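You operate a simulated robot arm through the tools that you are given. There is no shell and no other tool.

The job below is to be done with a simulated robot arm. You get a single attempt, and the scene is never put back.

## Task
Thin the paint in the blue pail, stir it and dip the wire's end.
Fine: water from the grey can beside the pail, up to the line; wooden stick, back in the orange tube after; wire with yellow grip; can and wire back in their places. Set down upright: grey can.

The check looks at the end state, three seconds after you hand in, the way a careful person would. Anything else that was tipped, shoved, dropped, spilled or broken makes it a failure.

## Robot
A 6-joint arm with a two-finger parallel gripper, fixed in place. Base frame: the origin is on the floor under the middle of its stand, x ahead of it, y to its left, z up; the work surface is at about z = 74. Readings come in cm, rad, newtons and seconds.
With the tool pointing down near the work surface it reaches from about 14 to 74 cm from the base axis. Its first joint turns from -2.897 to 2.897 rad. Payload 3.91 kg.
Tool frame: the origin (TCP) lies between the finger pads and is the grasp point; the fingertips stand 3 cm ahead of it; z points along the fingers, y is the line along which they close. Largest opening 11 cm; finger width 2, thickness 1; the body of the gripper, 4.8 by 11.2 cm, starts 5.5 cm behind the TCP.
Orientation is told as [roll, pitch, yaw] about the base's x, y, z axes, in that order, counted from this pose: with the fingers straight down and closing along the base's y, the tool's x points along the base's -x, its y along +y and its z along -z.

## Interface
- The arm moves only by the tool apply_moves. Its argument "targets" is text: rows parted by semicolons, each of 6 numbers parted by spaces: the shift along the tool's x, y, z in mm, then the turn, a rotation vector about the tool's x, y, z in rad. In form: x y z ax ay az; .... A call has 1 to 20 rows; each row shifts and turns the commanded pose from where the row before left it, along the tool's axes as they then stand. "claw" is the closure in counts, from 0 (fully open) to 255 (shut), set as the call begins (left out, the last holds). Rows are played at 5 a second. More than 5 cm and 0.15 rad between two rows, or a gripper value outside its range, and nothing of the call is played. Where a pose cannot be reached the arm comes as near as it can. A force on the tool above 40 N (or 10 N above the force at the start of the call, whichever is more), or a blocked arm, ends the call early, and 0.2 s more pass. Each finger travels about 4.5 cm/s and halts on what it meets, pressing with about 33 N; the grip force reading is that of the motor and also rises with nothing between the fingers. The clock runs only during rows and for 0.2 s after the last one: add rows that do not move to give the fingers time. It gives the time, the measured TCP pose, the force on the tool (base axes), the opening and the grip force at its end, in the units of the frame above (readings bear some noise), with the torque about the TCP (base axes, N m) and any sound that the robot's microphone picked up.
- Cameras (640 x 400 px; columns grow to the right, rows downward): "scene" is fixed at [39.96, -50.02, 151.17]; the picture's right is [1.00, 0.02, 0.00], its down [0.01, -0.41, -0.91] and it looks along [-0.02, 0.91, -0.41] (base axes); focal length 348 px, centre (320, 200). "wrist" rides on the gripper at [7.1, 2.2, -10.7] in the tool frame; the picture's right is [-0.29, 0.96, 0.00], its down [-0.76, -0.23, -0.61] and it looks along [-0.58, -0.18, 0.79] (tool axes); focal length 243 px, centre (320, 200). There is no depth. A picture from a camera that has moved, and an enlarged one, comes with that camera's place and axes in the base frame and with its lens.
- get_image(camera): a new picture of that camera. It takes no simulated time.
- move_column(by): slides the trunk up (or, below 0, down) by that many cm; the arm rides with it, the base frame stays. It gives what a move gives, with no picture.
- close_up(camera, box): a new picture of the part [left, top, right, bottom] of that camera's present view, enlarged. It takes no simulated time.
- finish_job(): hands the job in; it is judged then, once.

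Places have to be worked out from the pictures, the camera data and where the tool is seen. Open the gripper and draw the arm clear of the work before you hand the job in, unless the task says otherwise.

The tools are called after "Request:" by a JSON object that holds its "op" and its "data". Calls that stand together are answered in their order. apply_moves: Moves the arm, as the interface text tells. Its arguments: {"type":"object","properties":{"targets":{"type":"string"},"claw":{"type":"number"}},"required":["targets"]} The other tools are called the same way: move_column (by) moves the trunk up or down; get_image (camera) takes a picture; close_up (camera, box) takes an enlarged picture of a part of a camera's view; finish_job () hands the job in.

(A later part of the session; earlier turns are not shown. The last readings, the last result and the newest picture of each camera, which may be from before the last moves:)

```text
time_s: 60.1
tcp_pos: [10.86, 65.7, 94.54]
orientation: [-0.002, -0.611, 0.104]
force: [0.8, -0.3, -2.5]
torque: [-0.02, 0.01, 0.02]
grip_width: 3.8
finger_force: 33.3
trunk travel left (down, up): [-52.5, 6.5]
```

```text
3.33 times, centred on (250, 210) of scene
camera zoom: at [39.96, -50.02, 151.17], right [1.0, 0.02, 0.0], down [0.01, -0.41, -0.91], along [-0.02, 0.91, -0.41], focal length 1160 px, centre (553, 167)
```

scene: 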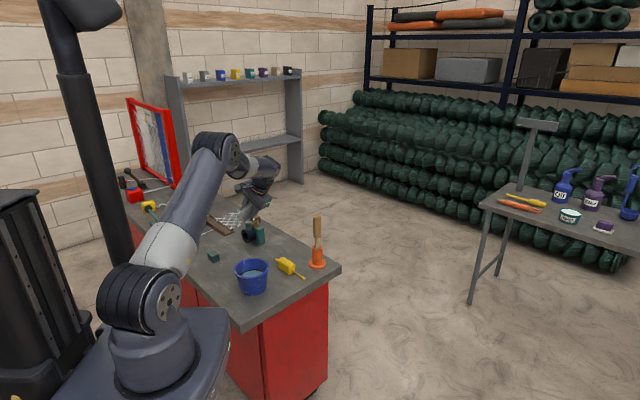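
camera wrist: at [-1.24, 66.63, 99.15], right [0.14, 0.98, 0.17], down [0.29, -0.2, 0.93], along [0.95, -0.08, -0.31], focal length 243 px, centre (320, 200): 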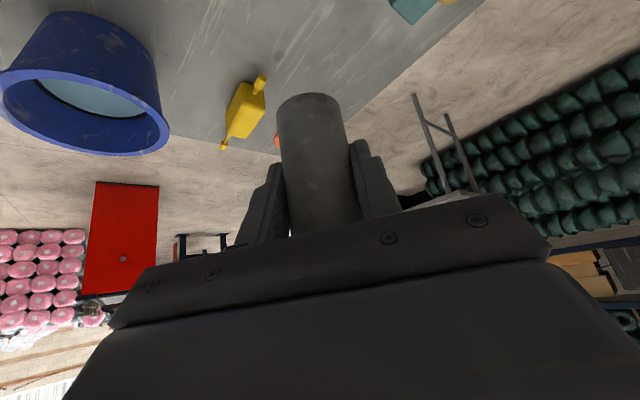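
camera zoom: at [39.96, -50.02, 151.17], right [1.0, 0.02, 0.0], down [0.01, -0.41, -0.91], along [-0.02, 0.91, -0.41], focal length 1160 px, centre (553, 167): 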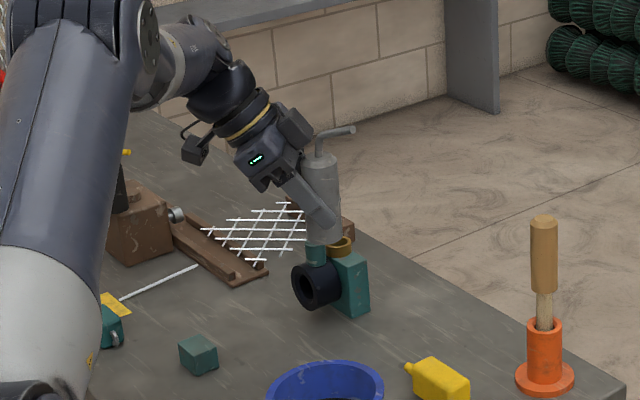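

The can looks upright and properly seated in the grip. I'll lower it straight down to just above the surface.

Request:
{"op": "apply_moves", "data": {"targets": "20.1 0 28.65 0 0 0; 20.1 0 28.65 0 0 0; 20.1 0 28.65 0 0 0; 20.1 0 28.65 0 0 0; 2.9 0 4.1 0 0 0; 2.9 0 4.1 0 0 0; 0 0 0 0 0 0; 0 0 0 0 0 0"}}

Request:
{"op": "close_up", "data": {"camera": "scene", "box": [210, 190, 290, 270]}}

Request:
{"op": "get_image", "data": {"camera": "wrist"}}

```text
time_s: 62.0
tcp_pos: [10.96, 65.54, 79.58]
orientation: [-0.002, -0.613, 0.105]
force: [0.3, 0.3, -1.9]
torque: [0.01, -0.01, 0.02]
grip_width: 3.8
finger_force: 32.8
trunk travel left (down, up): [-52.5, 6.5]
```

```text
5.00 times, centred on (250, 230) of scene
camera zoom: at [39.96, -50.02, 151.17], right [1.0, 0.02, 0.0], down [0.01, -0.41, -0.91], along [-0.02, 0.91, -0.41], focal length 1740 px, centre (670, 50)
```

zoom: 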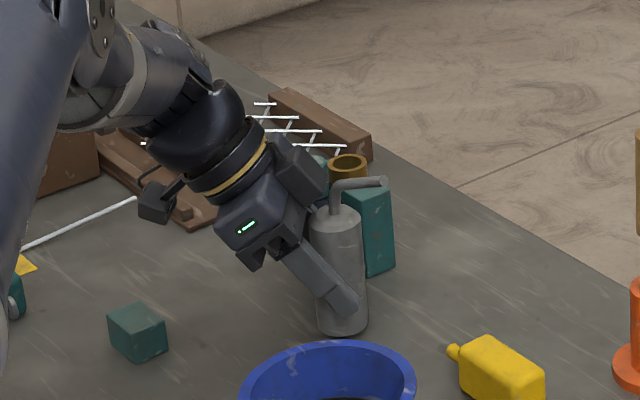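

```text
taken
camera wrist: at [-1.25, 66.65, 84.14], right [0.14, 0.98, 0.17], down [0.29, -0.2, 0.93], along [0.95, -0.08, -0.32], focal length 243 px, centre (320, 200)
```

wrist: 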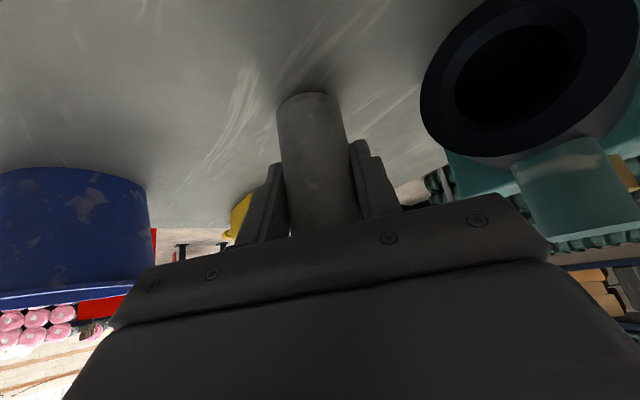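

The base is nearly down and may have slid 2 mm in the grip. I'll lower in 2 mm steps while reading the force.

Request:
{"op": "apply_moves", "data": {"targets": "1.15 0 1.64 0 0 0; 1.15 0 1.64 0 0 0; 0.6 0 0.82 0 0 0; 0 0 0 0 0 0"}}

```text
time_s: 63.0
tcp_pos: [10.94, 65.54, 79.17]
orientation: [-0.001, -0.613, 0.106]
force: [-0.6, 0.1, -1.8]
torque: [0.02, -0.02, 0.01]
grip_width: 3.8
finger_force: 33.2
trunk travel left (down, up): [-52.5, 6.5]
```

Still about 1.8 N of hanging weight, so there's no contact yet. I'll go another 3 mm down.

Request:
{"op": "apply_moves", "data": {"targets": "0.6 0 0.82 0 0 0; 0.6 0 0.82 0 0 0; 0.6 0 0.82 0 0 0; 0 0 0 0 0 0"}}

```text
time_s: 64.0
tcp_pos: [10.96, 65.61, 78.95]
orientation: [0.003, -0.613, 0.101]
force: [2.6, 1.6, 18.6]
torque: [-0.11, -0.48, -0.01]
grip_width: 3.77
finger_force: 32.8
trunk travel left (down, up): [-52.5, 6.5]
```

Contact: the force went to +18.6 N. I'll raise about 1 mm to take the load off, then open to let go.

Request:
{"op": "apply_moves", "data": {"targets": "-0.5 0 -0.7 0 0 0; 0 0 0 0 0 0"}}

```text
time_s: 64.5
tcp_pos: [10.83, 65.56, 78.95]
orientation: [0.001, -0.614, 0.103]
force: [4.1, 6.2, 17.3]
torque: [0.13, -0.58, 0.1]
grip_width: 3.77
finger_force: 32.8
trunk travel left (down, up): [-52.5, 6.5]
```

Request:
{"op": "apply_moves", "data": {"targets": "-0.5 0 -0.7 0 0 0; 0 0 0 0 0 0"}}

```text
time_s: 65.2
tcp_pos: [10.8, 65.5, 78.96]
orientation: [0.001, -0.613, 0.106]
force: [1.8, 5.0, 11.8]
torque: [0.26, -0.42, 0.14]
grip_width: 3.76
finger_force: 32.0
trunk travel left (down, up): [-52.5, 6.5]
```

The force is falling, 11.8 N now. I'll raise by another 0.7 mm to bring it near zero before opening.

Request:
{"op": "apply_moves", "data": {"targets": "-0.4 0 -0.57 0 0 0; 0 0 0 0 0 0"}}

```text
time_s: 65.8
tcp_pos: [11.01, 65.48, 78.91]
orientation: [-0.003, -0.613, 0.104]
force: [-2.0, 2.9, 6.9]
torque: [0.17, -0.13, 0.07]
grip_width: 3.76
finger_force: 33.0
trunk travel left (down, up): [-52.5, 6.5]
```

The load is down to about 7 N, with the can standing on its base. Opening to the earlier 7.3 cm now.

Request:
{"op": "apply_moves", "data": {"targets": "0 0 0 0 0 0; 0 0 0 0 0 0; 0 0 0 0 0 0; 0 0 0 0 0 0; 0 0 0 0 0 0", "claw": 85}}

Request:
{"op": "get_image", "data": {"camera": "wrist"}}

Request:
{"op": "close_up", "data": {"camera": "scene", "box": [210, 190, 290, 270]}}

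```text
time_s: 67.0
tcp_pos: [10.97, 65.55, 79.03]
orientation: [-0.001, -0.612, 0.105]
force: [-0.1, 0.3, -0.2]
torque: [0.0, 0.03, 0.02]
grip_width: 7.32
finger_force: 0.1
trunk travel left (down, up): [-52.5, 6.5]
```

```text
taken
camera wrist: at [-1.28, 66.57, 83.65], right [0.14, 0.98, 0.17], down [0.29, -0.2, 0.93], along [0.95, -0.08, -0.32], focal length 243 px, centre (320, 200)
```

wrist: 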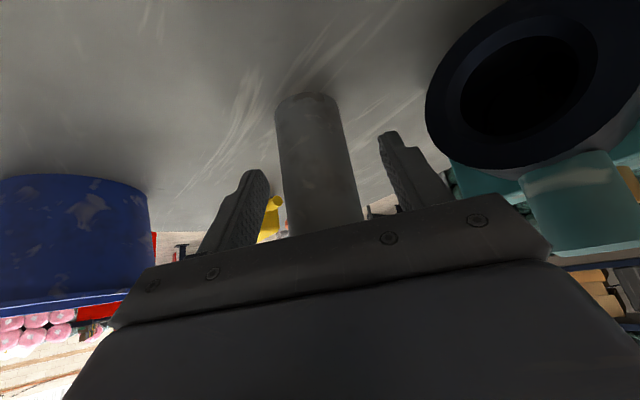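

```text
5.00 times, centred on (250, 230) of scene
camera zoom: at [39.96, -50.02, 151.17], right [1.0, 0.02, 0.0], down [0.01, -0.41, -0.91], along [-0.02, 0.91, -0.41], focal length 1740 px, centre (670, 50)
```

zoom: 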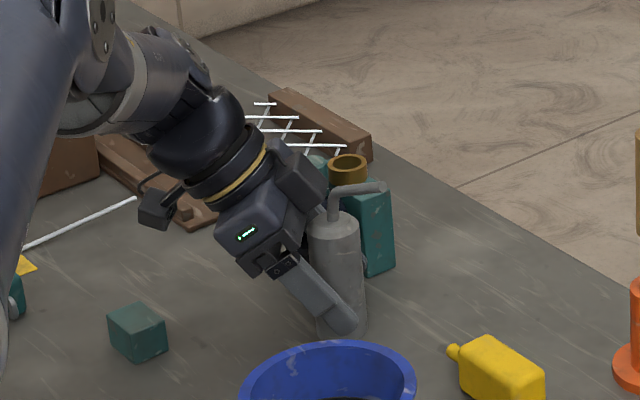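

The can stands upright by itself. I'll withdraw along the approach axis.

Request:
{"op": "apply_moves", "data": {"targets": "0 0 -30 0 0 0; 0 0 -45 0 0 0; 0 0 -45 0 0 0; 0 0 -45 0 0 0; 0 0 0 0 0 0"}}

Request:
{"op": "close_up", "data": {"camera": "scene", "box": [210, 190, 290, 270]}}

Request:
{"op": "get_image", "data": {"camera": "wrist"}}

Request:
{"op": "get_image", "data": {"camera": "scene"}}

```text
time_s: 68.2
tcp_pos: [1.43, 64.49, 92.56]
orientation: [-0.001, -0.612, 0.105]
force: [-0.2, 0.2, 0.6]
torque: [-0.02, -0.01, 0.02]
grip_width: 7.37
finger_force: 0.0
trunk travel left (down, up): [-52.5, 6.5]
```

```text
5.00 times, centred on (250, 230) of scene
camera zoom: at [39.96, -50.02, 151.17], right [1.0, 0.02, 0.0], down [0.01, -0.41, -0.91], along [-0.02, 0.91, -0.41], focal length 1740 px, centre (670, 50)
```

zoom: 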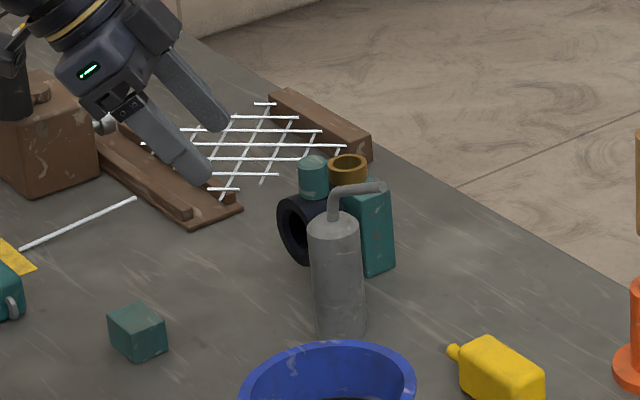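

```text
taken
camera wrist: at [-10.7, 65.59, 97.13], right [0.14, 0.98, 0.17], down [0.29, -0.2, 0.93], along [0.95, -0.08, -0.31], focal length 243 px, centre (320, 200)
```

wrist: 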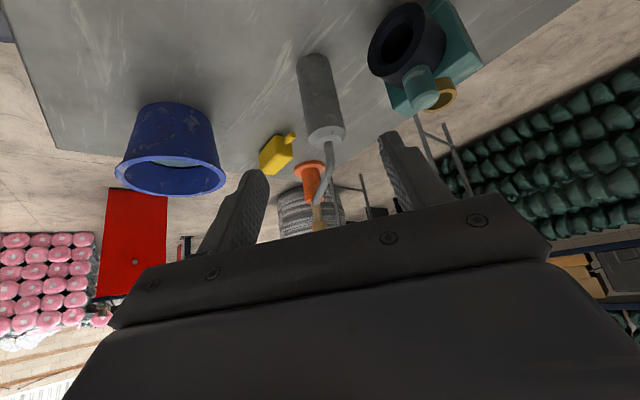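

```text
taken
```

scene: 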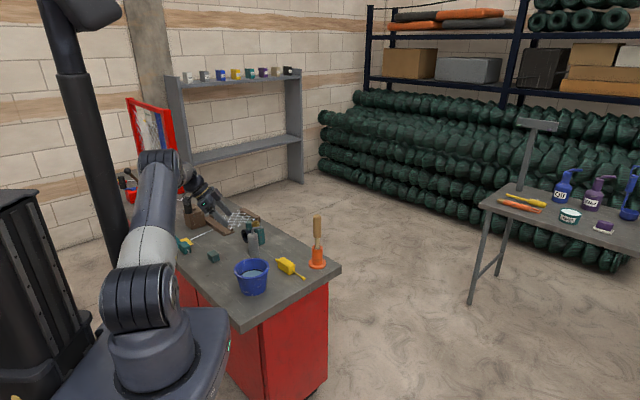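

The can is upright in its place with its spout heading as before. Next is the stick, in the orange tube near (36.5, 61), with its handle from z 86 to 95. I'll rise, level the tool and yaw it for a vertical grasp.

Request:
{"op": "apply_moves", "data": {"targets": "-37.2 -13.5 -17.9 0 0 0; -37.2 -13.5 -17.9 0 0 0; -37.2 -13.5 -17.9 0 0 0; -37.2 -13.5 -17.9 0 0 0; 0 0 0 0 0.1224 0; 0 0 0 0 0.1224 0; 0 0 0 0 0.1224 0; 0 0 0 0 0.1224 0; 0 0 0 0 0.1224 0; 0 0 0 0 0 -0.149; 0 0 0 0 0 -0.149; 0 0 0 0 0 -0.149; 0 0 0 0 0 -0.149; 0 0 0 0 0 -0.149; 0 0 0 0 0 -0.149; 0 0 0 0 0 0"}}

Request:
{"op": "get_image", "data": {"camera": "wrist"}}

```text
time_s: 71.5
tcp_pos: [10.18, 59.98, 107.02]
orientation: [-0.001, -0.001, 1.0]
force: [-0.9, -0.4, 0.3]
torque: [0.03, 0.01, 0.01]
grip_width: 7.33
finger_force: 0.0
trunk travel left (down, up): [-52.5, 6.5]
```

```text
taken
camera wrist: at [4.36, 55.31, 117.59], right [-0.65, 0.76, 0.0], down [0.6, 0.52, 0.61], along [0.46, 0.39, -0.79], focal length 243 px, centre (320, 200)
```

wrist: 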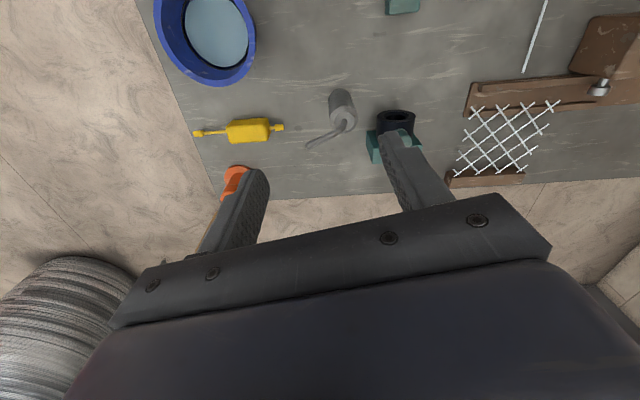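

The can's spout tip reads (15.6, 62.7), within half a centimetre of where it stood. I'll move toward the stick and get a precise look at it.

Request:
{"op": "apply_moves", "data": {"targets": "-9.6 -40.9 0 0 0 0; -9.6 -40.9 0 0 0 0; -9.6 -40.9 0 0 0 0; -9.6 -40.9 0 0 0 0; -9.6 -40.9 0 0 0 0; 0 0 0 0 0 0", "claw": 0}}

Request:
{"op": "get_image", "data": {"camera": "wrist"}}

Request:
{"op": "close_up", "data": {"camera": "wrist", "box": [240, 80, 440, 240]}}

Request:
{"op": "close_up", "data": {"camera": "scene", "box": [230, 150, 360, 280]}}

```text
time_s: 73.0
tcp_pos: [30.04, 52.94, 106.91]
orientation: [-0.001, -0.001, 0.999]
force: [0.6, -0.6, 0.1]
torque: [0.01, 0.02, 0.01]
grip_width: 11.02
finger_force: 0.0
trunk travel left (down, up): [-52.5, 6.5]
```

```text
taken
camera wrist: at [24.29, 48.18, 117.5], right [-0.65, 0.76, 0.0], down [0.6, 0.51, 0.61], along [0.46, 0.39, -0.79], focal length 243 px, centre (320, 200)
```

wrist: 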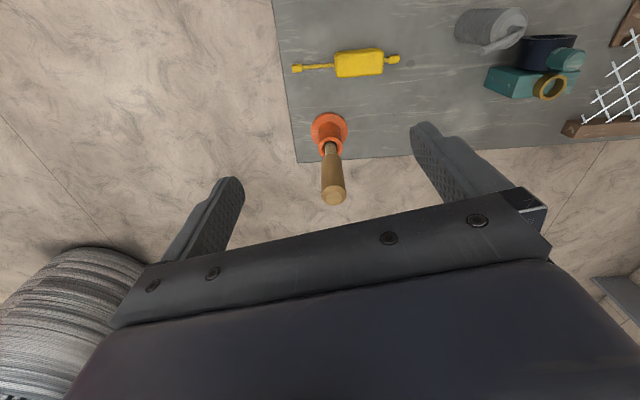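

```text
2.50 times, centred on (340, 160) of wrist
camera zoom: at [24.29, 48.18, 117.5], right [-0.65, 0.76, 0.0], down [0.6, 0.51, 0.61], along [0.46, 0.39, -0.79], focal length 606 px, centre (270, 300)
```

zoom: 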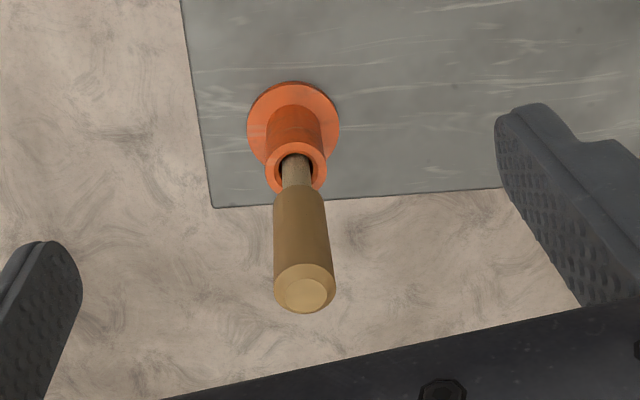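

```text
3.08 times, centred on (295, 215) of scene
camera zoom: at [39.96, -50.02, 151.17], right [1.0, 0.02, 0.0], down [0.01, -0.41, -0.91], along [-0.02, 0.91, -0.41], focal length 1071 px, centre (397, 154)
```

zoom: 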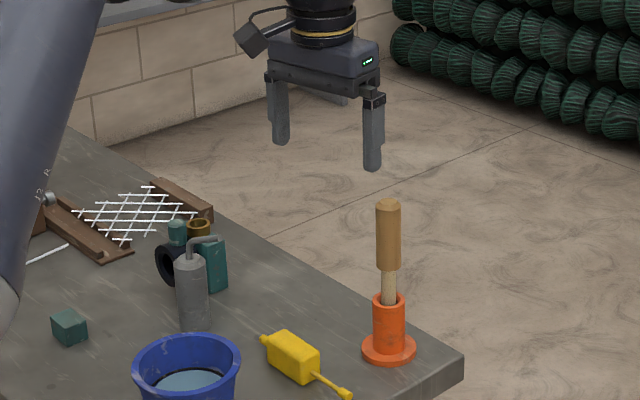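

The handle top is at about (36.4, 60.7, 94.6) and the tube at (36, 60.4). I'll move directly above at z 107 and check that it can be reached.

Request:
{"op": "apply_moves", "data": {"targets": "-32.5 -3.7 0 0 0 0; -32.5 -3.7 0 0 0 0; -32.5 -3.7 0 0 0 0; 0 0 0 0 0 0"}}

Request:
{"op": "get_image", "data": {"camera": "wrist"}}

Request:
{"op": "close_up", "data": {"camera": "scene", "box": [250, 130, 370, 280]}}

```text
time_s: 74.0
tcp_pos: [35.8, 60.4, 106.69]
orientation: [-0.001, -0.001, 1.0]
force: [-0.4, 1.4, -0.6]
torque: [0.04, -0.01, 0.0]
grip_width: 11.02
finger_force: 0.0
trunk travel left (down, up): [-52.5, 6.5]
```

```text
taken
camera wrist: at [30.13, 55.69, 117.28], right [-0.65, 0.76, 0.0], down [0.6, 0.51, 0.61], along [0.46, 0.39, -0.79], focal length 243 px, centre (320, 200)
```

wrist: 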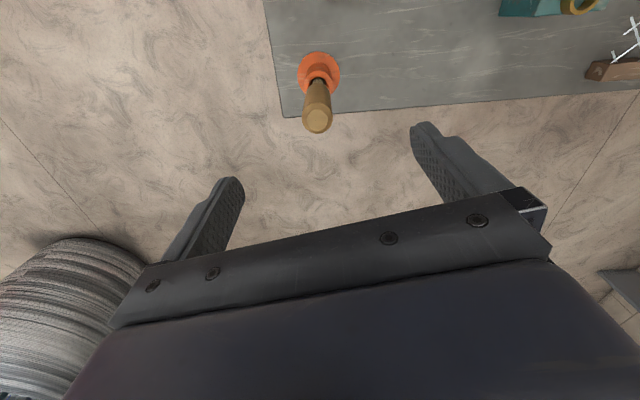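

```text
2.67 times, centred on (310, 205) of scene
camera zoom: at [39.96, -50.02, 151.17], right [1.0, 0.02, 0.0], down [0.01, -0.41, -0.91], along [-0.02, 0.91, -0.41], focal length 928 px, centre (347, 187)
```

zoom: 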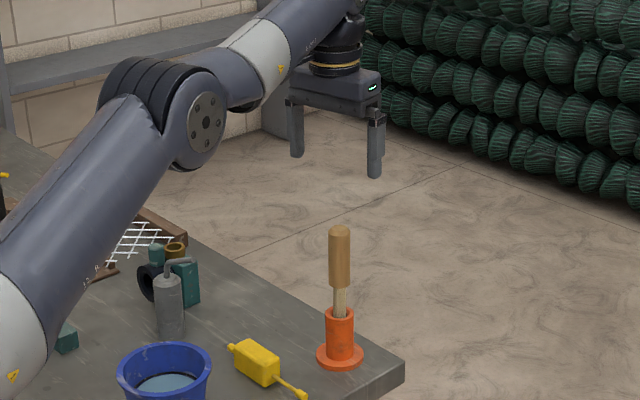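

The arm reaches there and the stick is directly below the TCP within half a centimetre. Descending to z 90.5 around the handle.

Request:
{"op": "apply_moves", "data": {"targets": "-1 0 40.5 0 0 0; -1 0 40.5 0 0 0; -1 0 40.5 0 0 0; 0 0 40.5 0 0 0; 0 0 0 0 0 0"}}

Request:
{"op": "get_image", "data": {"camera": "wrist"}}

Request:
{"op": "close_up", "data": {"camera": "scene", "box": [270, 180, 370, 280]}}

```text
time_s: 75.2
tcp_pos: [36.08, 61.07, 90.68]
orientation: [-0.003, -0.001, 0.999]
force: [-0.5, 0.0, -0.2]
torque: [0.0, 0.01, 0.0]
grip_width: 10.98
finger_force: 0.0
trunk travel left (down, up): [-52.5, 6.5]
```

```text
taken
camera wrist: at [30.35, 56.28, 101.26], right [-0.65, 0.76, 0.0], down [0.6, 0.51, 0.61], along [0.46, 0.39, -0.79], focal length 243 px, centre (320, 200)
```

wrist: 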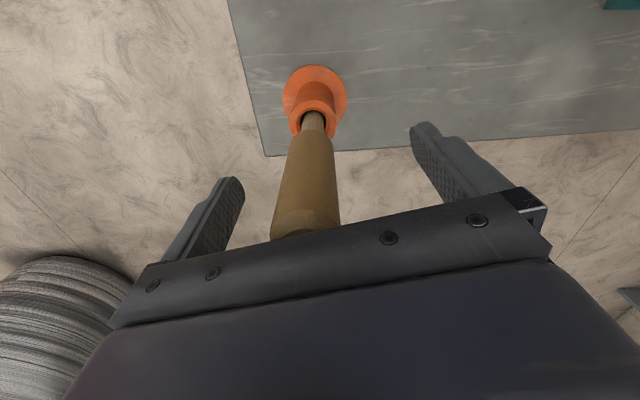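

```text
4.00 times, centred on (320, 230) of scene
camera zoom: at [39.96, -50.02, 151.17], right [1.0, 0.02, 0.0], down [0.01, -0.41, -0.91], along [-0.02, 0.91, -0.41], focal length 1392 px, centre (320, 80)
```

zoom: 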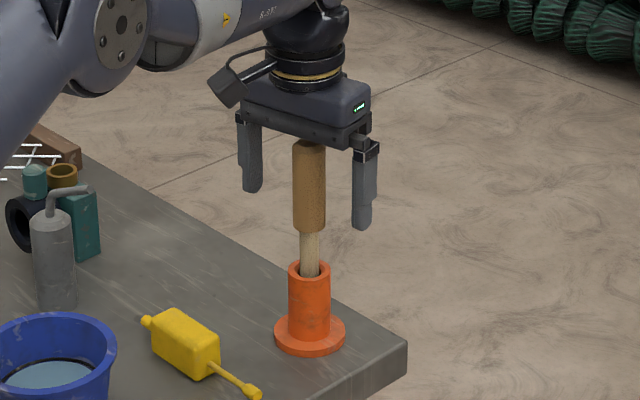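

The handle appears about 5 mm off centre toward tool -y and a bit inward. I'll shift to centre it before closing, so the stick isn't pushed in its tube.

Request:
{"op": "apply_moves", "data": {"targets": "4 -5 0 0 0 0; 0 0 0 0 0 0"}}

Request:
{"op": "get_image", "data": {"camera": "wrist"}}

Request:
{"op": "close_up", "data": {"camera": "scene", "box": [290, 190, 350, 250]}}

```text
time_s: 75.8
tcp_pos: [36.37, 60.3, 90.71]
orientation: [-0.002, 0.0, 0.999]
force: [-0.2, -0.6, -0.9]
torque: [0.01, 0.0, 0.01]
grip_width: 10.99
finger_force: 0.1
trunk travel left (down, up): [-52.5, 6.5]
```

```text
taken
camera wrist: at [30.61, 55.61, 101.36], right [-0.65, 0.76, 0.0], down [0.6, 0.51, 0.61], along [0.46, 0.39, -0.79], focal length 243 px, centre (320, 200)
```

wrist: 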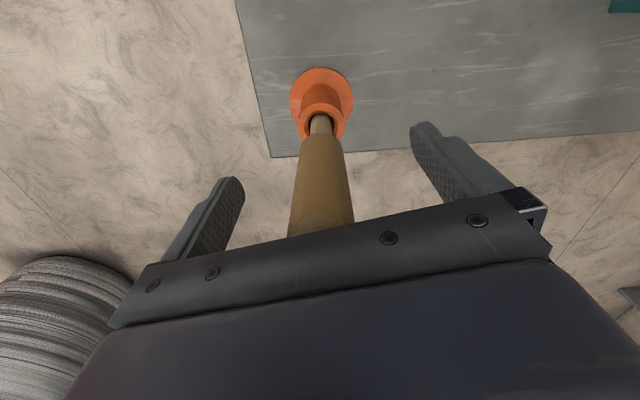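

```text
6.67 times, centred on (320, 220) of scene
camera zoom: at [39.96, -50.02, 151.17], right [1.0, 0.02, 0.0], down [0.01, -0.41, -0.91], along [-0.02, 0.91, -0.41], focal length 2320 px, centre (320, 67)
```

zoom: 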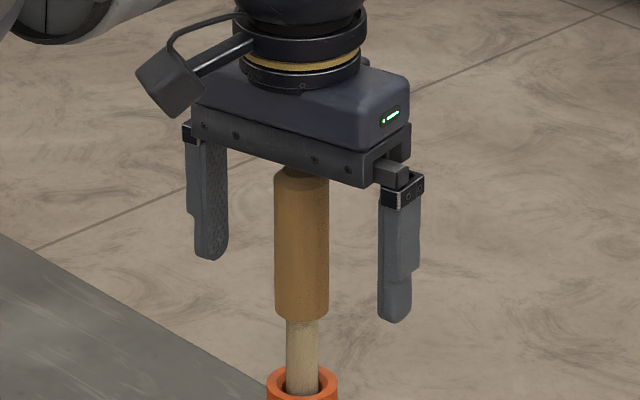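

The handle is now centred between the fingers in both views. Closing on it.

Request:
{"op": "apply_moves", "data": {"targets": "0 0 0 0 0 0; 0 0 0 0 0 0; 0 0 0 0 0 0; 0 0 0 0 0 0; 0 0 0 0 0 0; 0 0 0 0 0 0; 0 0 0 0 0 0", "claw": 255}}

Request:
{"op": "close_up", "data": {"camera": "scene", "box": [290, 190, 350, 280]}}

```text
time_s: 77.3
tcp_pos: [36.24, 60.32, 90.66]
orientation: [-0.001, 0.0, 0.997]
force: [0.2, -0.7, -0.4]
torque: [-0.01, -0.04, 0.02]
grip_width: 2.78
finger_force: 33.0
trunk travel left (down, up): [-52.5, 6.5]
```

```text
4.44 times, centred on (320, 235) of scene
camera zoom: at [39.96, -50.02, 151.17], right [1.0, 0.02, 0.0], down [0.01, -0.41, -0.91], along [-0.02, 0.91, -0.41], focal length 1546 px, centre (320, 44)
```

zoom: 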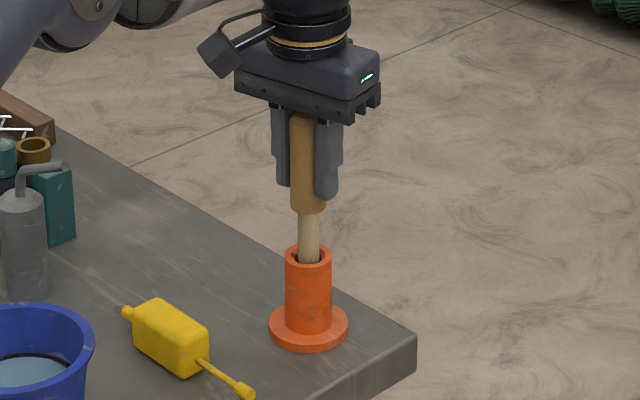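

The grip holds at 2.78 cm. I'll draw the stick straight up, slowly at first so the tube isn't dragged.

Request:
{"op": "apply_moves", "data": {"targets": "0 0 -8 0 0 0; 0 0 -10 0 0 0; 0 0 -12 0 0 0; 0 0 -20 0 0 0; 0 0 -20 0 0 0; 0 0 0 0 0 0"}}

Request:
{"op": "close_up", "data": {"camera": "scene", "box": [270, 150, 370, 280]}}

```text
time_s: 78.8
tcp_pos: [36.52, 60.25, 97.81]
orientation: [-0.003, -0.002, 0.998]
force: [0.2, 0.2, -0.8]
torque: [0.02, -0.01, 0.0]
grip_width: 2.76
finger_force: 33.0
trunk travel left (down, up): [-52.5, 6.5]
```

```text
3.08 times, centred on (320, 215) of scene
camera zoom: at [39.96, -50.02, 151.17], right [1.0, 0.02, 0.0], down [0.01, -0.41, -0.91], along [-0.02, 0.91, -0.41], focal length 1071 px, centre (320, 154)
```

zoom: 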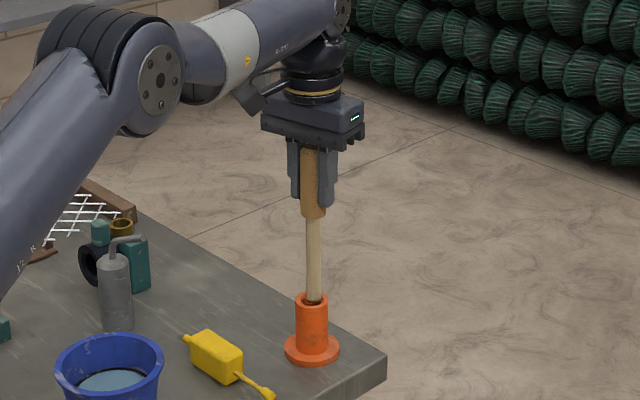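

The stick is sliding out cleanly and the tube hasn't moved. Continuing upward to clear it.

Request:
{"op": "apply_moves", "data": {"targets": "0 0 -25 0 0 0; 0 0 -25 0 0 0; 0 0 -25 0 0 0; 0 0 -15 0 0 0; 0 0 0 0 0 0"}}

Request:
{"op": "close_up", "data": {"camera": "scene", "box": [270, 130, 370, 280]}}

Request:
{"op": "get_image", "data": {"camera": "wrist"}}

```text
time_s: 80.0
tcp_pos: [36.43, 60.07, 106.83]
orientation: [-0.001, -0.003, 0.999]
force: [-0.6, -0.6, -1.3]
torque: [-0.01, -0.01, 0.04]
grip_width: 2.74
finger_force: 33.2
trunk travel left (down, up): [-52.5, 6.5]
```

```text
2.67 times, centred on (320, 205) of scene
camera zoom: at [39.96, -50.02, 151.17], right [1.0, 0.02, 0.0], down [0.01, -0.41, -0.91], along [-0.02, 0.91, -0.41], focal length 928 px, centre (320, 187)
```

zoom: 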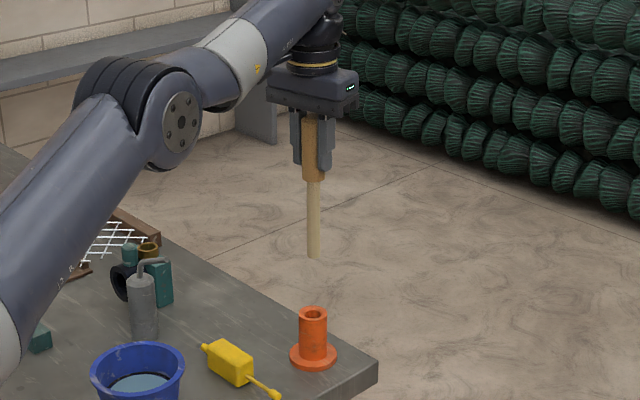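

```text
taken
camera wrist: at [30.69, 55.34, 117.44], right [-0.65, 0.76, 0.0], down [0.6, 0.51, 0.61], along [0.46, 0.39, -0.79], focal length 243 px, centre (320, 200)
```

wrist: 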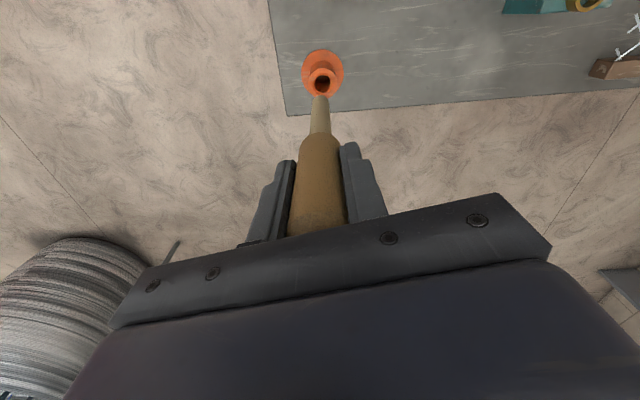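

The stick is clear of the tube, its lower end 15.6 cm below the TCP. I'll carry it over the pail at this height.

Request:
{"op": "apply_moves", "data": {"targets": "39.1 18 0 0 0 0; 39.1 18 0 0 0 0; 39.1 18 0 0 0 0; 39.1 18 0 0 0 0; 39.1 18 0 0 0 0; 39.1 18 0 0 0 0; 0 0 0 0 0 0"}}

Request:
{"op": "close_up", "data": {"camera": "scene", "box": [200, 160, 310, 300]}}

Request:
{"op": "get_image", "data": {"camera": "wrist"}}

```text
time_s: 81.5
tcp_pos: [14.76, 46.21, 106.64]
orientation: [-0.001, -0.002, 0.999]
force: [-0.4, 0.1, 0.4]
torque: [-0.01, -0.01, 0.0]
grip_width: 2.73
finger_force: 33.1
trunk travel left (down, up): [-52.5, 6.5]
```

```text
2.86 times, centred on (255, 230) of scene
camera zoom: at [39.96, -50.02, 151.17], right [1.0, 0.02, 0.0], down [0.01, -0.41, -0.91], along [-0.02, 0.91, -0.41], focal length 994 px, centre (506, 114)
```

zoom: 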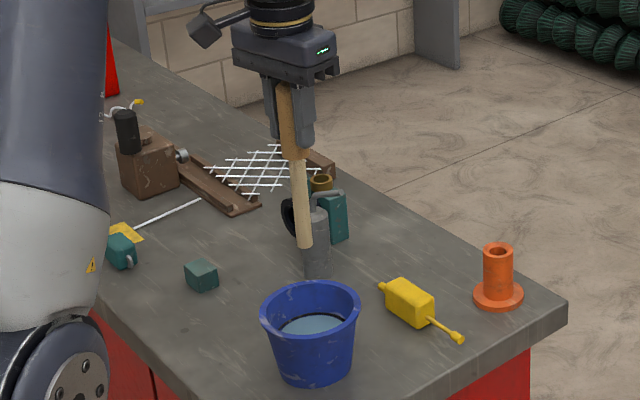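

```text
taken
camera wrist: at [8.94, 41.62, 117.32], right [-0.65, 0.76, 0.0], down [0.6, 0.51, 0.61], along [0.46, 0.39, -0.79], focal length 243 px, centre (320, 200)
```

wrist: 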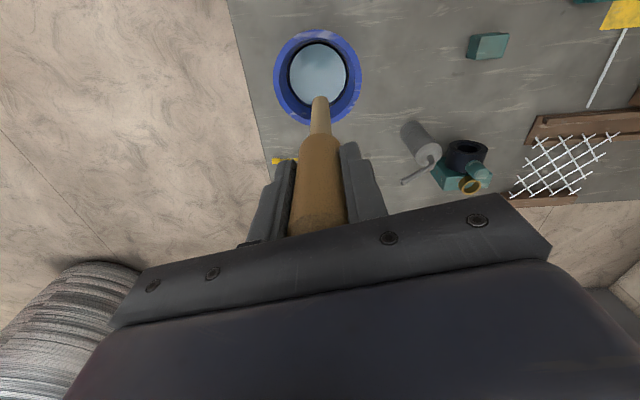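

The stick is centred over the pail, since the projected entry point falls on the water's centre. I'll lower it gently until its end is about 2 cm below the surface.

Request:
{"op": "apply_moves", "data": {"targets": "0 0 35 0 0 0; 0 0 35 0 0 0; 0 0 35 0 0 0; 0 0 11 0 0 0; 0 0 11 0 0 0; 0 0 11 0 0 0; 0 0 11 0 0 0; 0 0 0 0 0 0"}}

Request:
{"op": "close_up", "data": {"camera": "scene", "box": [215, 220, 295, 300]}}

Request:
{"op": "get_image", "data": {"camera": "wrist"}}

```text
time_s: 83.3
tcp_pos: [14.69, 46.29, 91.87]
orientation: [-0.003, -0.001, 0.999]
force: [-0.7, -1.1, -0.7]
torque: [0.01, -0.03, 0.03]
grip_width: 2.75
finger_force: 33.1
trunk travel left (down, up): [-52.5, 6.5]
```

```text
5.00 times, centred on (255, 260) of scene
camera zoom: at [39.96, -50.02, 151.17], right [1.0, 0.02, 0.0], down [0.01, -0.41, -0.91], along [-0.02, 0.91, -0.41], focal length 1740 px, centre (645, -100)
```

zoom: 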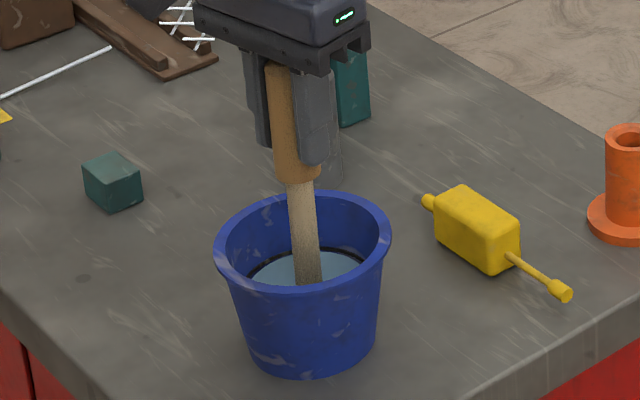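

```text
taken
camera wrist: at [8.96, 41.63, 102.47], right [-0.65, 0.76, 0.0], down [0.6, 0.51, 0.61], along [0.46, 0.39, -0.79], focal length 243 px, centre (320, 200)
```

wrist: 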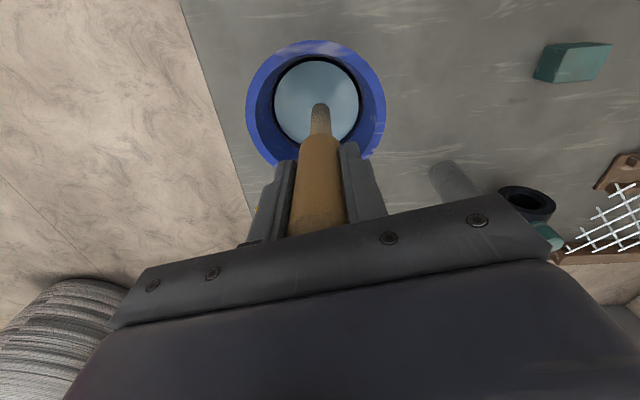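

The stick stands in the liquid, clear of the walls. I'll begin stirring with 1.8 cm radius circles around the pail's centre.

Request:
{"op": "apply_moves", "data": {"targets": "18 0 0 0 0 0; -3.44 10.58 0 0 0 0; -9 6.54 0 0 0 0; -11.12 0 0 0 0 0; -9 -6.54 0 0 0 0; -3.44 -10.58 0 0 0 0; 3.44 -10.58 0 0 0 0; 9 -6.54 0 0 0 0; 11.12 0 0 0 0 0; 9 6.54 0 0 0 0; 3.44 10.58 0 0 0 0"}}

Request:
{"op": "close_up", "data": {"camera": "scene", "box": [215, 220, 295, 300]}}

```text
time_s: 85.8
tcp_pos: [13.83, 44.87, 91.86]
orientation: [-0.002, 0.0, 0.998]
force: [0.1, 0.3, -0.3]
torque: [-0.01, 0.01, 0.03]
grip_width: 2.72
finger_force: 32.5
trunk travel left (down, up): [-52.5, 6.5]
```

```text
5.00 times, centred on (255, 260) of scene
camera zoom: at [39.96, -50.02, 151.17], right [1.0, 0.02, 0.0], down [0.01, -0.41, -0.91], along [-0.02, 0.91, -0.41], focal length 1740 px, centre (645, -100)
```

zoom: 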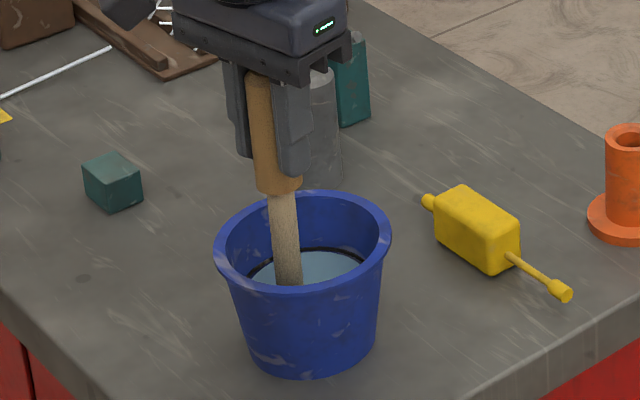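

One turn is done without contact and the surface is still watery. I'll stir two more turns.

Request:
{"op": "apply_moves", "data": {"targets": "-3.44 10.58 0 0 0 0; -9 6.54 0 0 0 0; -11.12 0 0 0 0 0; -9 -6.54 0 0 0 0; -3.44 -10.58 0 0 0 0; 3.44 -10.58 0 0 0 0; 9 -6.54 0 0 0 0; 11.12 0 0 0 0 0; 9 6.54 0 0 0 0; 3.44 10.58 0 0 0 0; -3.44 10.58 0 0 0 0; -9 6.54 0 0 0 0; -11.12 0 0 0 0 0; -9 -6.54 0 0 0 0; -3.44 -10.58 0 0 0 0; 3.44 -10.58 0 0 0 0; 9 -6.54 0 0 0 0; 11.12 0 0 0 0 0; 9 6.54 0 0 0 0; 3.44 10.58 0 0 0 0"}}

Request:
{"op": "close_up", "data": {"camera": "scene", "box": [215, 220, 295, 300]}}

```text
time_s: 90.0
tcp_pos: [13.58, 44.98, 91.97]
orientation: [0.0, 0.0, 0.997]
force: [0.6, -0.3, -1.7]
torque: [0.02, 0.0, -0.03]
grip_width: 2.72
finger_force: 33.6
trunk travel left (down, up): [-52.5, 6.5]
```

```text
5.00 times, centred on (255, 260) of scene
camera zoom: at [39.96, -50.02, 151.17], right [1.0, 0.02, 0.0], down [0.01, -0.41, -0.91], along [-0.02, 0.91, -0.41], focal length 1740 px, centre (645, -100)
```

zoom: 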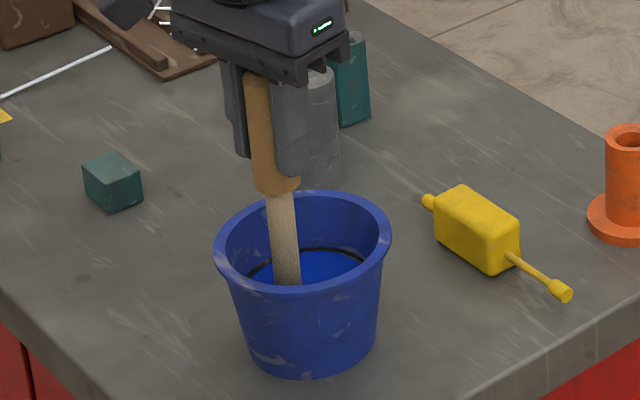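

The liquid has turned evenly blue, so it has mixed. I'll do one and a half more turns for safety and finish back at the centre.

Request:
{"op": "apply_moves", "data": {"targets": "-3.44 10.58 0 0 0 0; -9 6.54 0 0 0 0; -11.12 0 0 0 0 0; -9 -6.54 0 0 0 0; -3.44 -10.58 0 0 0 0; 3.44 -10.58 0 0 0 0; 9 -6.54 0 0 0 0; 11.12 0 0 0 0 0; 9 6.54 0 0 0 0; 3.44 10.58 0 0 0 0; -3.44 10.58 0 0 0 0; -9 6.54 0 0 0 0; -11.12 0 0 0 0 0; -9 -6.54 0 0 0 0; -3.44 -10.58 0 0 0 0; 18 0 0 0 0 0; 0 0 0 0 0 0; 0 0 0 0 0 0"}}

Request:
{"op": "close_up", "data": {"camera": "scene", "box": [230, 250, 280, 300]}}

```text
time_s: 93.8
tcp_pos: [14.84, 46.42, 91.86]
orientation: [-0.003, 0.0, 0.999]
force: [-1.0, -0.5, -2.0]
torque: [-0.01, 0.01, 0.01]
grip_width: 2.7
finger_force: 33.3
trunk travel left (down, up): [-52.5, 6.5]
```

```text
8.00 times, centred on (255, 275) of scene
camera zoom: at [39.96, -50.02, 151.17], right [1.0, 0.02, 0.0], down [0.01, -0.41, -0.91], along [-0.02, 0.91, -0.41], focal length 2784 px, centre (840, -400)
```

zoom: 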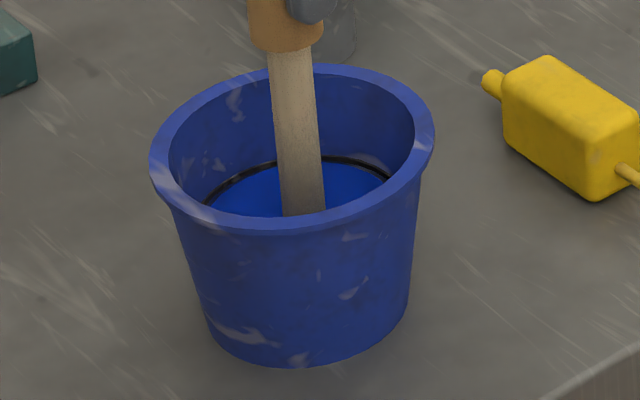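

Mixing is complete with the level at the line. I'll lift the stick out slowly and pause above the pail so it can drip.

Request:
{"op": "apply_moves", "data": {"targets": "0 0 -12 0 0 0; 0 0 -12 0 0 0; 0 0 -15 0 0 0; 0 0 -20 0 0 0; 0 0 0 0 0 0; 0 0 0 0 0 0; 0 0 0 0 0 0; 0 0 0 0 0 0; 0 0 0 0 0 0; 0 0 0 0 0 0; 0 0 -30 0 0 0; 0 0 -30 0 0 0; 0 0 -30 0 0 0; 0 0 0 0 0 0"}}

Request:
{"op": "close_up", "data": {"camera": "scene", "box": [200, 160, 310, 300]}}

Request:
{"op": "get_image", "data": {"camera": "wrist"}}

```text
time_s: 96.8
tcp_pos: [14.57, 46.4, 106.78]
orientation: [-0.003, 0.001, 0.997]
force: [0.6, 0.8, -0.9]
torque: [-0.04, 0.02, -0.04]
grip_width: 2.71
finger_force: 33.0
trunk travel left (down, up): [-52.5, 6.5]
```

```text
2.86 times, centred on (255, 230) of scene
camera zoom: at [39.96, -50.02, 151.17], right [1.0, 0.02, 0.0], down [0.01, -0.41, -0.91], along [-0.02, 0.91, -0.41], focal length 994 px, centre (506, 114)
```

zoom: 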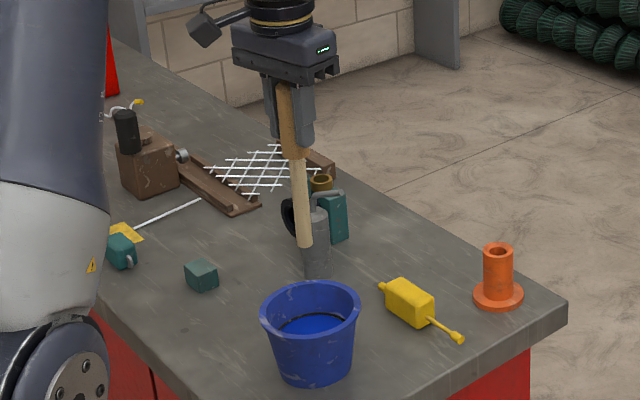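

```text
taken
camera wrist: at [8.94, 41.64, 117.4], right [-0.65, 0.76, 0.0], down [0.6, 0.51, 0.61], along [0.46, 0.39, -0.79], focal length 243 px, centre (320, 200)
```

wrist: 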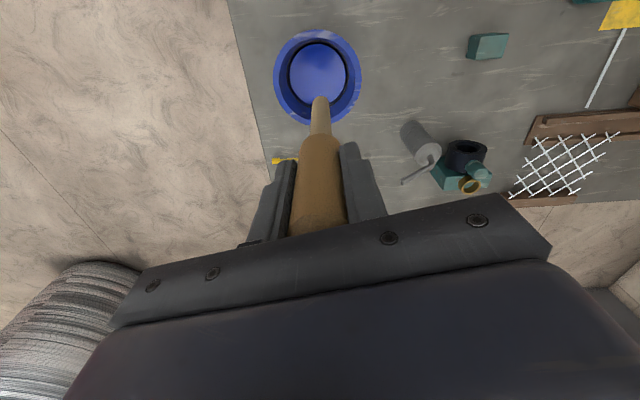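

The stick isn't dripping and the paint is uniformly blue. I'll carry the stick back above the orange tube.

Request:
{"op": "apply_moves", "data": {"targets": "-39.1 -18 0 0 0 0; -39.1 -18 0 0 0 0; -39.1 -18 0 0 0 0; -39.1 -18 0 0 0 0; -39.1 -18 0 0 0 0; -39.1 -18 0 0 0 0; 0 0 0 0 0 0; 0 0 0 0 0 0"}}

Request:
{"op": "get_image", "data": {"camera": "wrist"}}

Request:
{"op": "close_up", "data": {"camera": "wrist", "box": [270, 30, 370, 130]}}

Request:
{"op": "close_up", "data": {"camera": "scene", "box": [280, 190, 350, 280]}}

```text
time_s: 98.5
tcp_pos: [36.28, 60.19, 106.61]
orientation: [-0.002, -0.003, 0.999]
force: [-0.2, 0.0, -0.7]
torque: [-0.01, -0.01, 0.01]
grip_width: 2.7
finger_force: 32.7
out of reach, approached as far as the arm can: row 6
trunk travel left (down, up): [-52.5, 6.5]
```

```text
taken
camera wrist: at [30.53, 55.44, 117.3], right [-0.65, 0.76, 0.0], down [0.6, 0.51, 0.61], along [0.46, 0.39, -0.79], focal length 243 px, centre (320, 200)
```

wrist: 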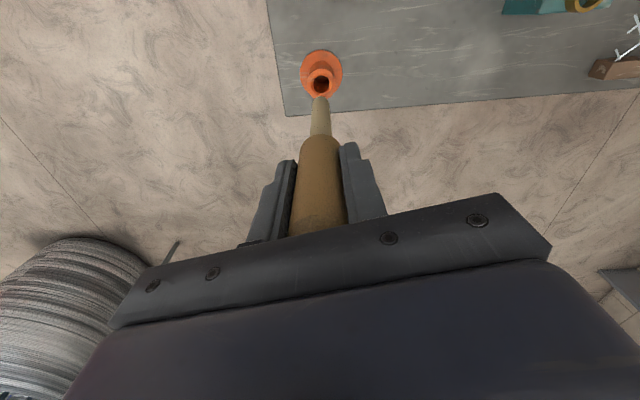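

```text
4.00 times, centred on (320, 80) of wrist
camera zoom: at [30.53, 55.44, 117.3], right [-0.65, 0.76, 0.0], down [0.6, 0.51, 0.61], along [0.46, 0.39, -0.79], focal length 970 px, centre (320, 680)
```

zoom: 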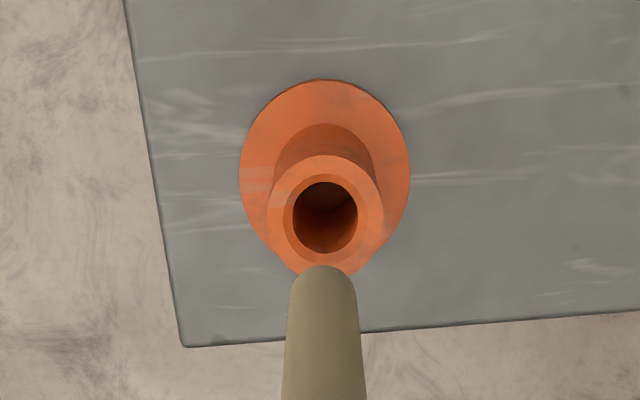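

```text
4.44 times, centred on (315, 235) of scene
camera zoom: at [39.96, -50.02, 151.17], right [1.0, 0.02, 0.0], down [0.01, -0.41, -0.91], along [-0.02, 0.91, -0.41], focal length 1546 px, centre (342, 44)
```

zoom: 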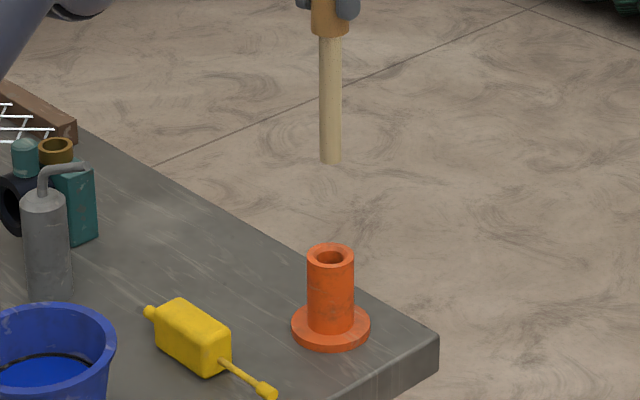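

Both views put the stick's axis within 2 mm of the tube's bore. I'll lower to just above the tube mouth and check again.

Request:
{"op": "apply_moves", "data": {"targets": "0 0 25 0 0 0; 0 0 25 0 0 0; 0 0 20 0 0 0; 0 0 0 0 0 0; 0 0 0 0 0 0"}}

Request:
{"op": "close_up", "data": {"camera": "wrist", "box": [270, 30, 370, 130]}}

Request:
{"op": "close_up", "data": {"camera": "scene", "box": [280, 190, 350, 280]}}

```text
time_s: 99.8
tcp_pos: [36.26, 60.01, 99.67]
orientation: [-0.002, 0.001, 0.999]
force: [0.3, -0.5, 0.1]
torque: [-0.01, 0.01, 0.0]
grip_width: 2.71
finger_force: 33.2
trunk travel left (down, up): [-52.5, 6.5]
```

```text
4.00 times, centred on (320, 80) of wrist
camera zoom: at [30.56, 55.31, 110.28], right [-0.65, 0.76, 0.0], down [0.6, 0.51, 0.61], along [0.46, 0.39, -0.79], focal length 970 px, centre (320, 680)
```

zoom: 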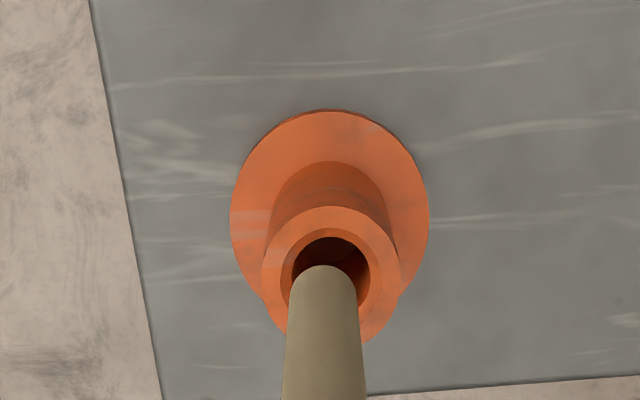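

```text
4.44 times, centred on (315, 235) of scene
camera zoom: at [39.96, -50.02, 151.17], right [1.0, 0.02, 0.0], down [0.01, -0.41, -0.91], along [-0.02, 0.91, -0.41], focal length 1546 px, centre (342, 44)
```

zoom: 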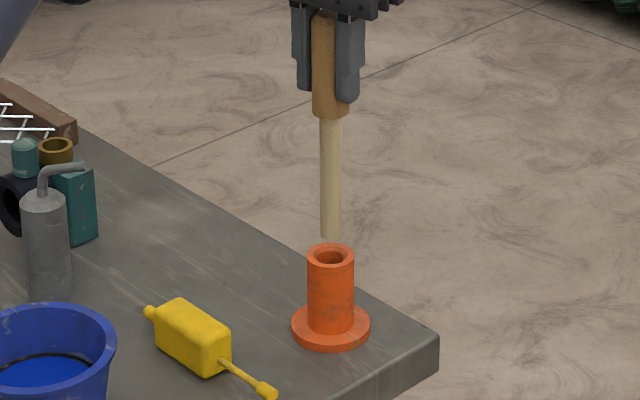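

The bore is only about 2.7 mm wider than the stick on each side, and the stick looks 2.3 mm off toward tool -y. I'll correct that and lower to just above the mouth for another look.

Request:
{"op": "apply_moves", "data": {"targets": "0 2.3 0 0 0 0; 0 0 12 0 0 0; 0 0 0 0 0 0; 0 0 0 0 0 0"}}

Request:
{"op": "close_up", "data": {"camera": "wrist", "box": [280, 50, 360, 130]}}

Request:
{"op": "close_up", "data": {"camera": "scene", "box": [300, 225, 340, 265]}}

```text
time_s: 100.8
tcp_pos: [36.17, 60.06, 98.37]
orientation: [-0.002, 0.001, 0.999]
force: [0.3, 0.1, 0.4]
torque: [-0.02, 0.04, -0.02]
grip_width: 2.73
finger_force: 33.2
trunk travel left (down, up): [-52.5, 6.5]
```

```text
5.00 times, centred on (320, 90) of wrist
camera zoom: at [30.33, 55.35, 109.06], right [-0.65, 0.76, 0.0], down [0.6, 0.51, 0.61], along [0.46, 0.39, -0.79], focal length 1213 px, centre (320, 750)
```

zoom: 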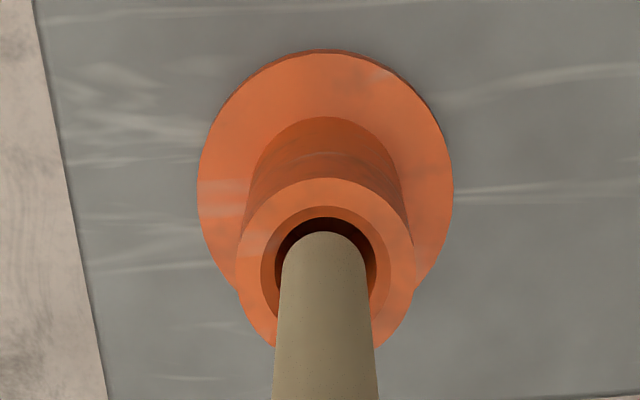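

```text
10.00 times, centred on (320, 245) of scene
camera zoom: at [39.96, -50.02, 151.17], right [1.0, 0.02, 0.0], down [0.01, -0.41, -0.91], along [-0.02, 0.91, -0.41], focal length 3480 px, centre (320, -250)
```

zoom: 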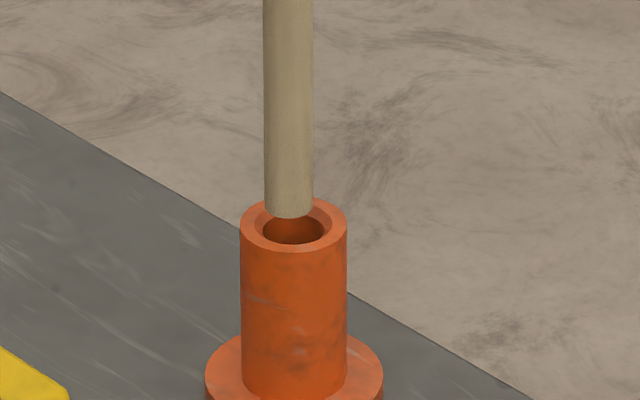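

The stick end is now centred over the bore in both views to about 1 mm. I'll lower it in small steps into the tube mouth.

Request:
{"op": "apply_moves", "data": {"targets": "0 0 6 0 0 0; 0 0 6 0 0 0; 0 0 6 0 0 0; 0 0 6 0 0 0; 0 0 0 0 0 0"}}

Request:
{"op": "close_up", "data": {"camera": "scene", "box": [300, 225, 340, 265]}}

Request:
{"op": "close_up", "data": {"camera": "wrist", "box": [280, 50, 360, 130]}}

```text
time_s: 102.0
tcp_pos: [36.2, 59.9, 96.12]
orientation: [-0.001, -0.001, 0.998]
force: [-0.3, 0.6, -0.2]
torque: [0.01, -0.01, 0.01]
grip_width: 2.72
finger_force: 33.0
trunk travel left (down, up): [-52.5, 6.5]
```

```text
10.00 times, centred on (320, 245) of scene
camera zoom: at [39.96, -50.02, 151.17], right [1.0, 0.02, 0.0], down [0.01, -0.41, -0.91], along [-0.02, 0.91, -0.41], focal length 3480 px, centre (320, -250)
```

zoom: 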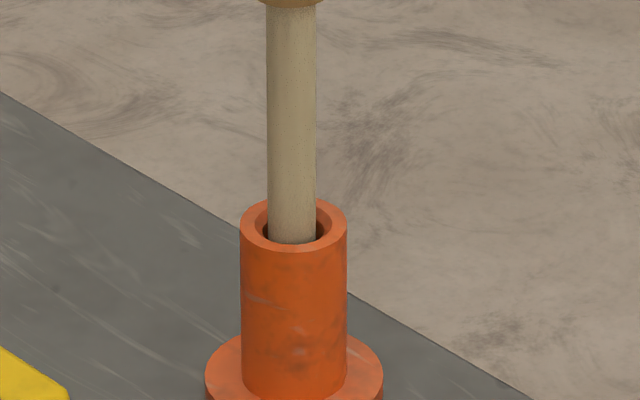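

```text
5.00 times, centred on (320, 90) of wrist
camera zoom: at [30.44, 55.34, 106.7], right [-0.65, 0.76, 0.0], down [0.6, 0.51, 0.61], along [0.46, 0.39, -0.79], focal length 1213 px, centre (320, 750)
```

zoom: 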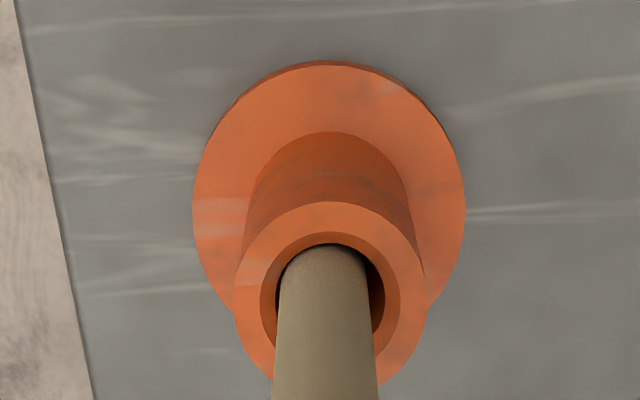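

The stick has entered the tube but runs close to the near side of the bore. I'll shift about 2.4 mm toward +y and continue down.

Request:
{"op": "apply_moves", "data": {"targets": "-2 1.3 0 0 0 0; 0 0 8 0 0 0; 0 0 8 0 0 0; 0 0 8 0 0 0; 0 0 0 0 0 0"}}

Request:
{"op": "close_up", "data": {"camera": "scene", "box": [300, 225, 340, 265]}}

```text
time_s: 103.2
tcp_pos: [36.17, 60.11, 93.7]
orientation: [-0.001, 0.001, 0.999]
force: [-0.6, 0.3, 0.0]
torque: [0.05, 0.05, 0.02]
grip_width: 2.71
finger_force: 32.8
trunk travel left (down, up): [-52.5, 6.5]
```

```text
10.00 times, centred on (320, 245) of scene
camera zoom: at [39.96, -50.02, 151.17], right [1.0, 0.02, 0.0], down [0.01, -0.41, -0.91], along [-0.02, 0.91, -0.41], focal length 3480 px, centre (320, -250)
```

zoom: 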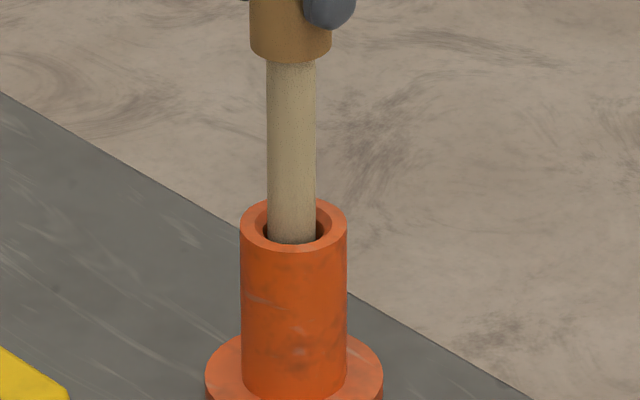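

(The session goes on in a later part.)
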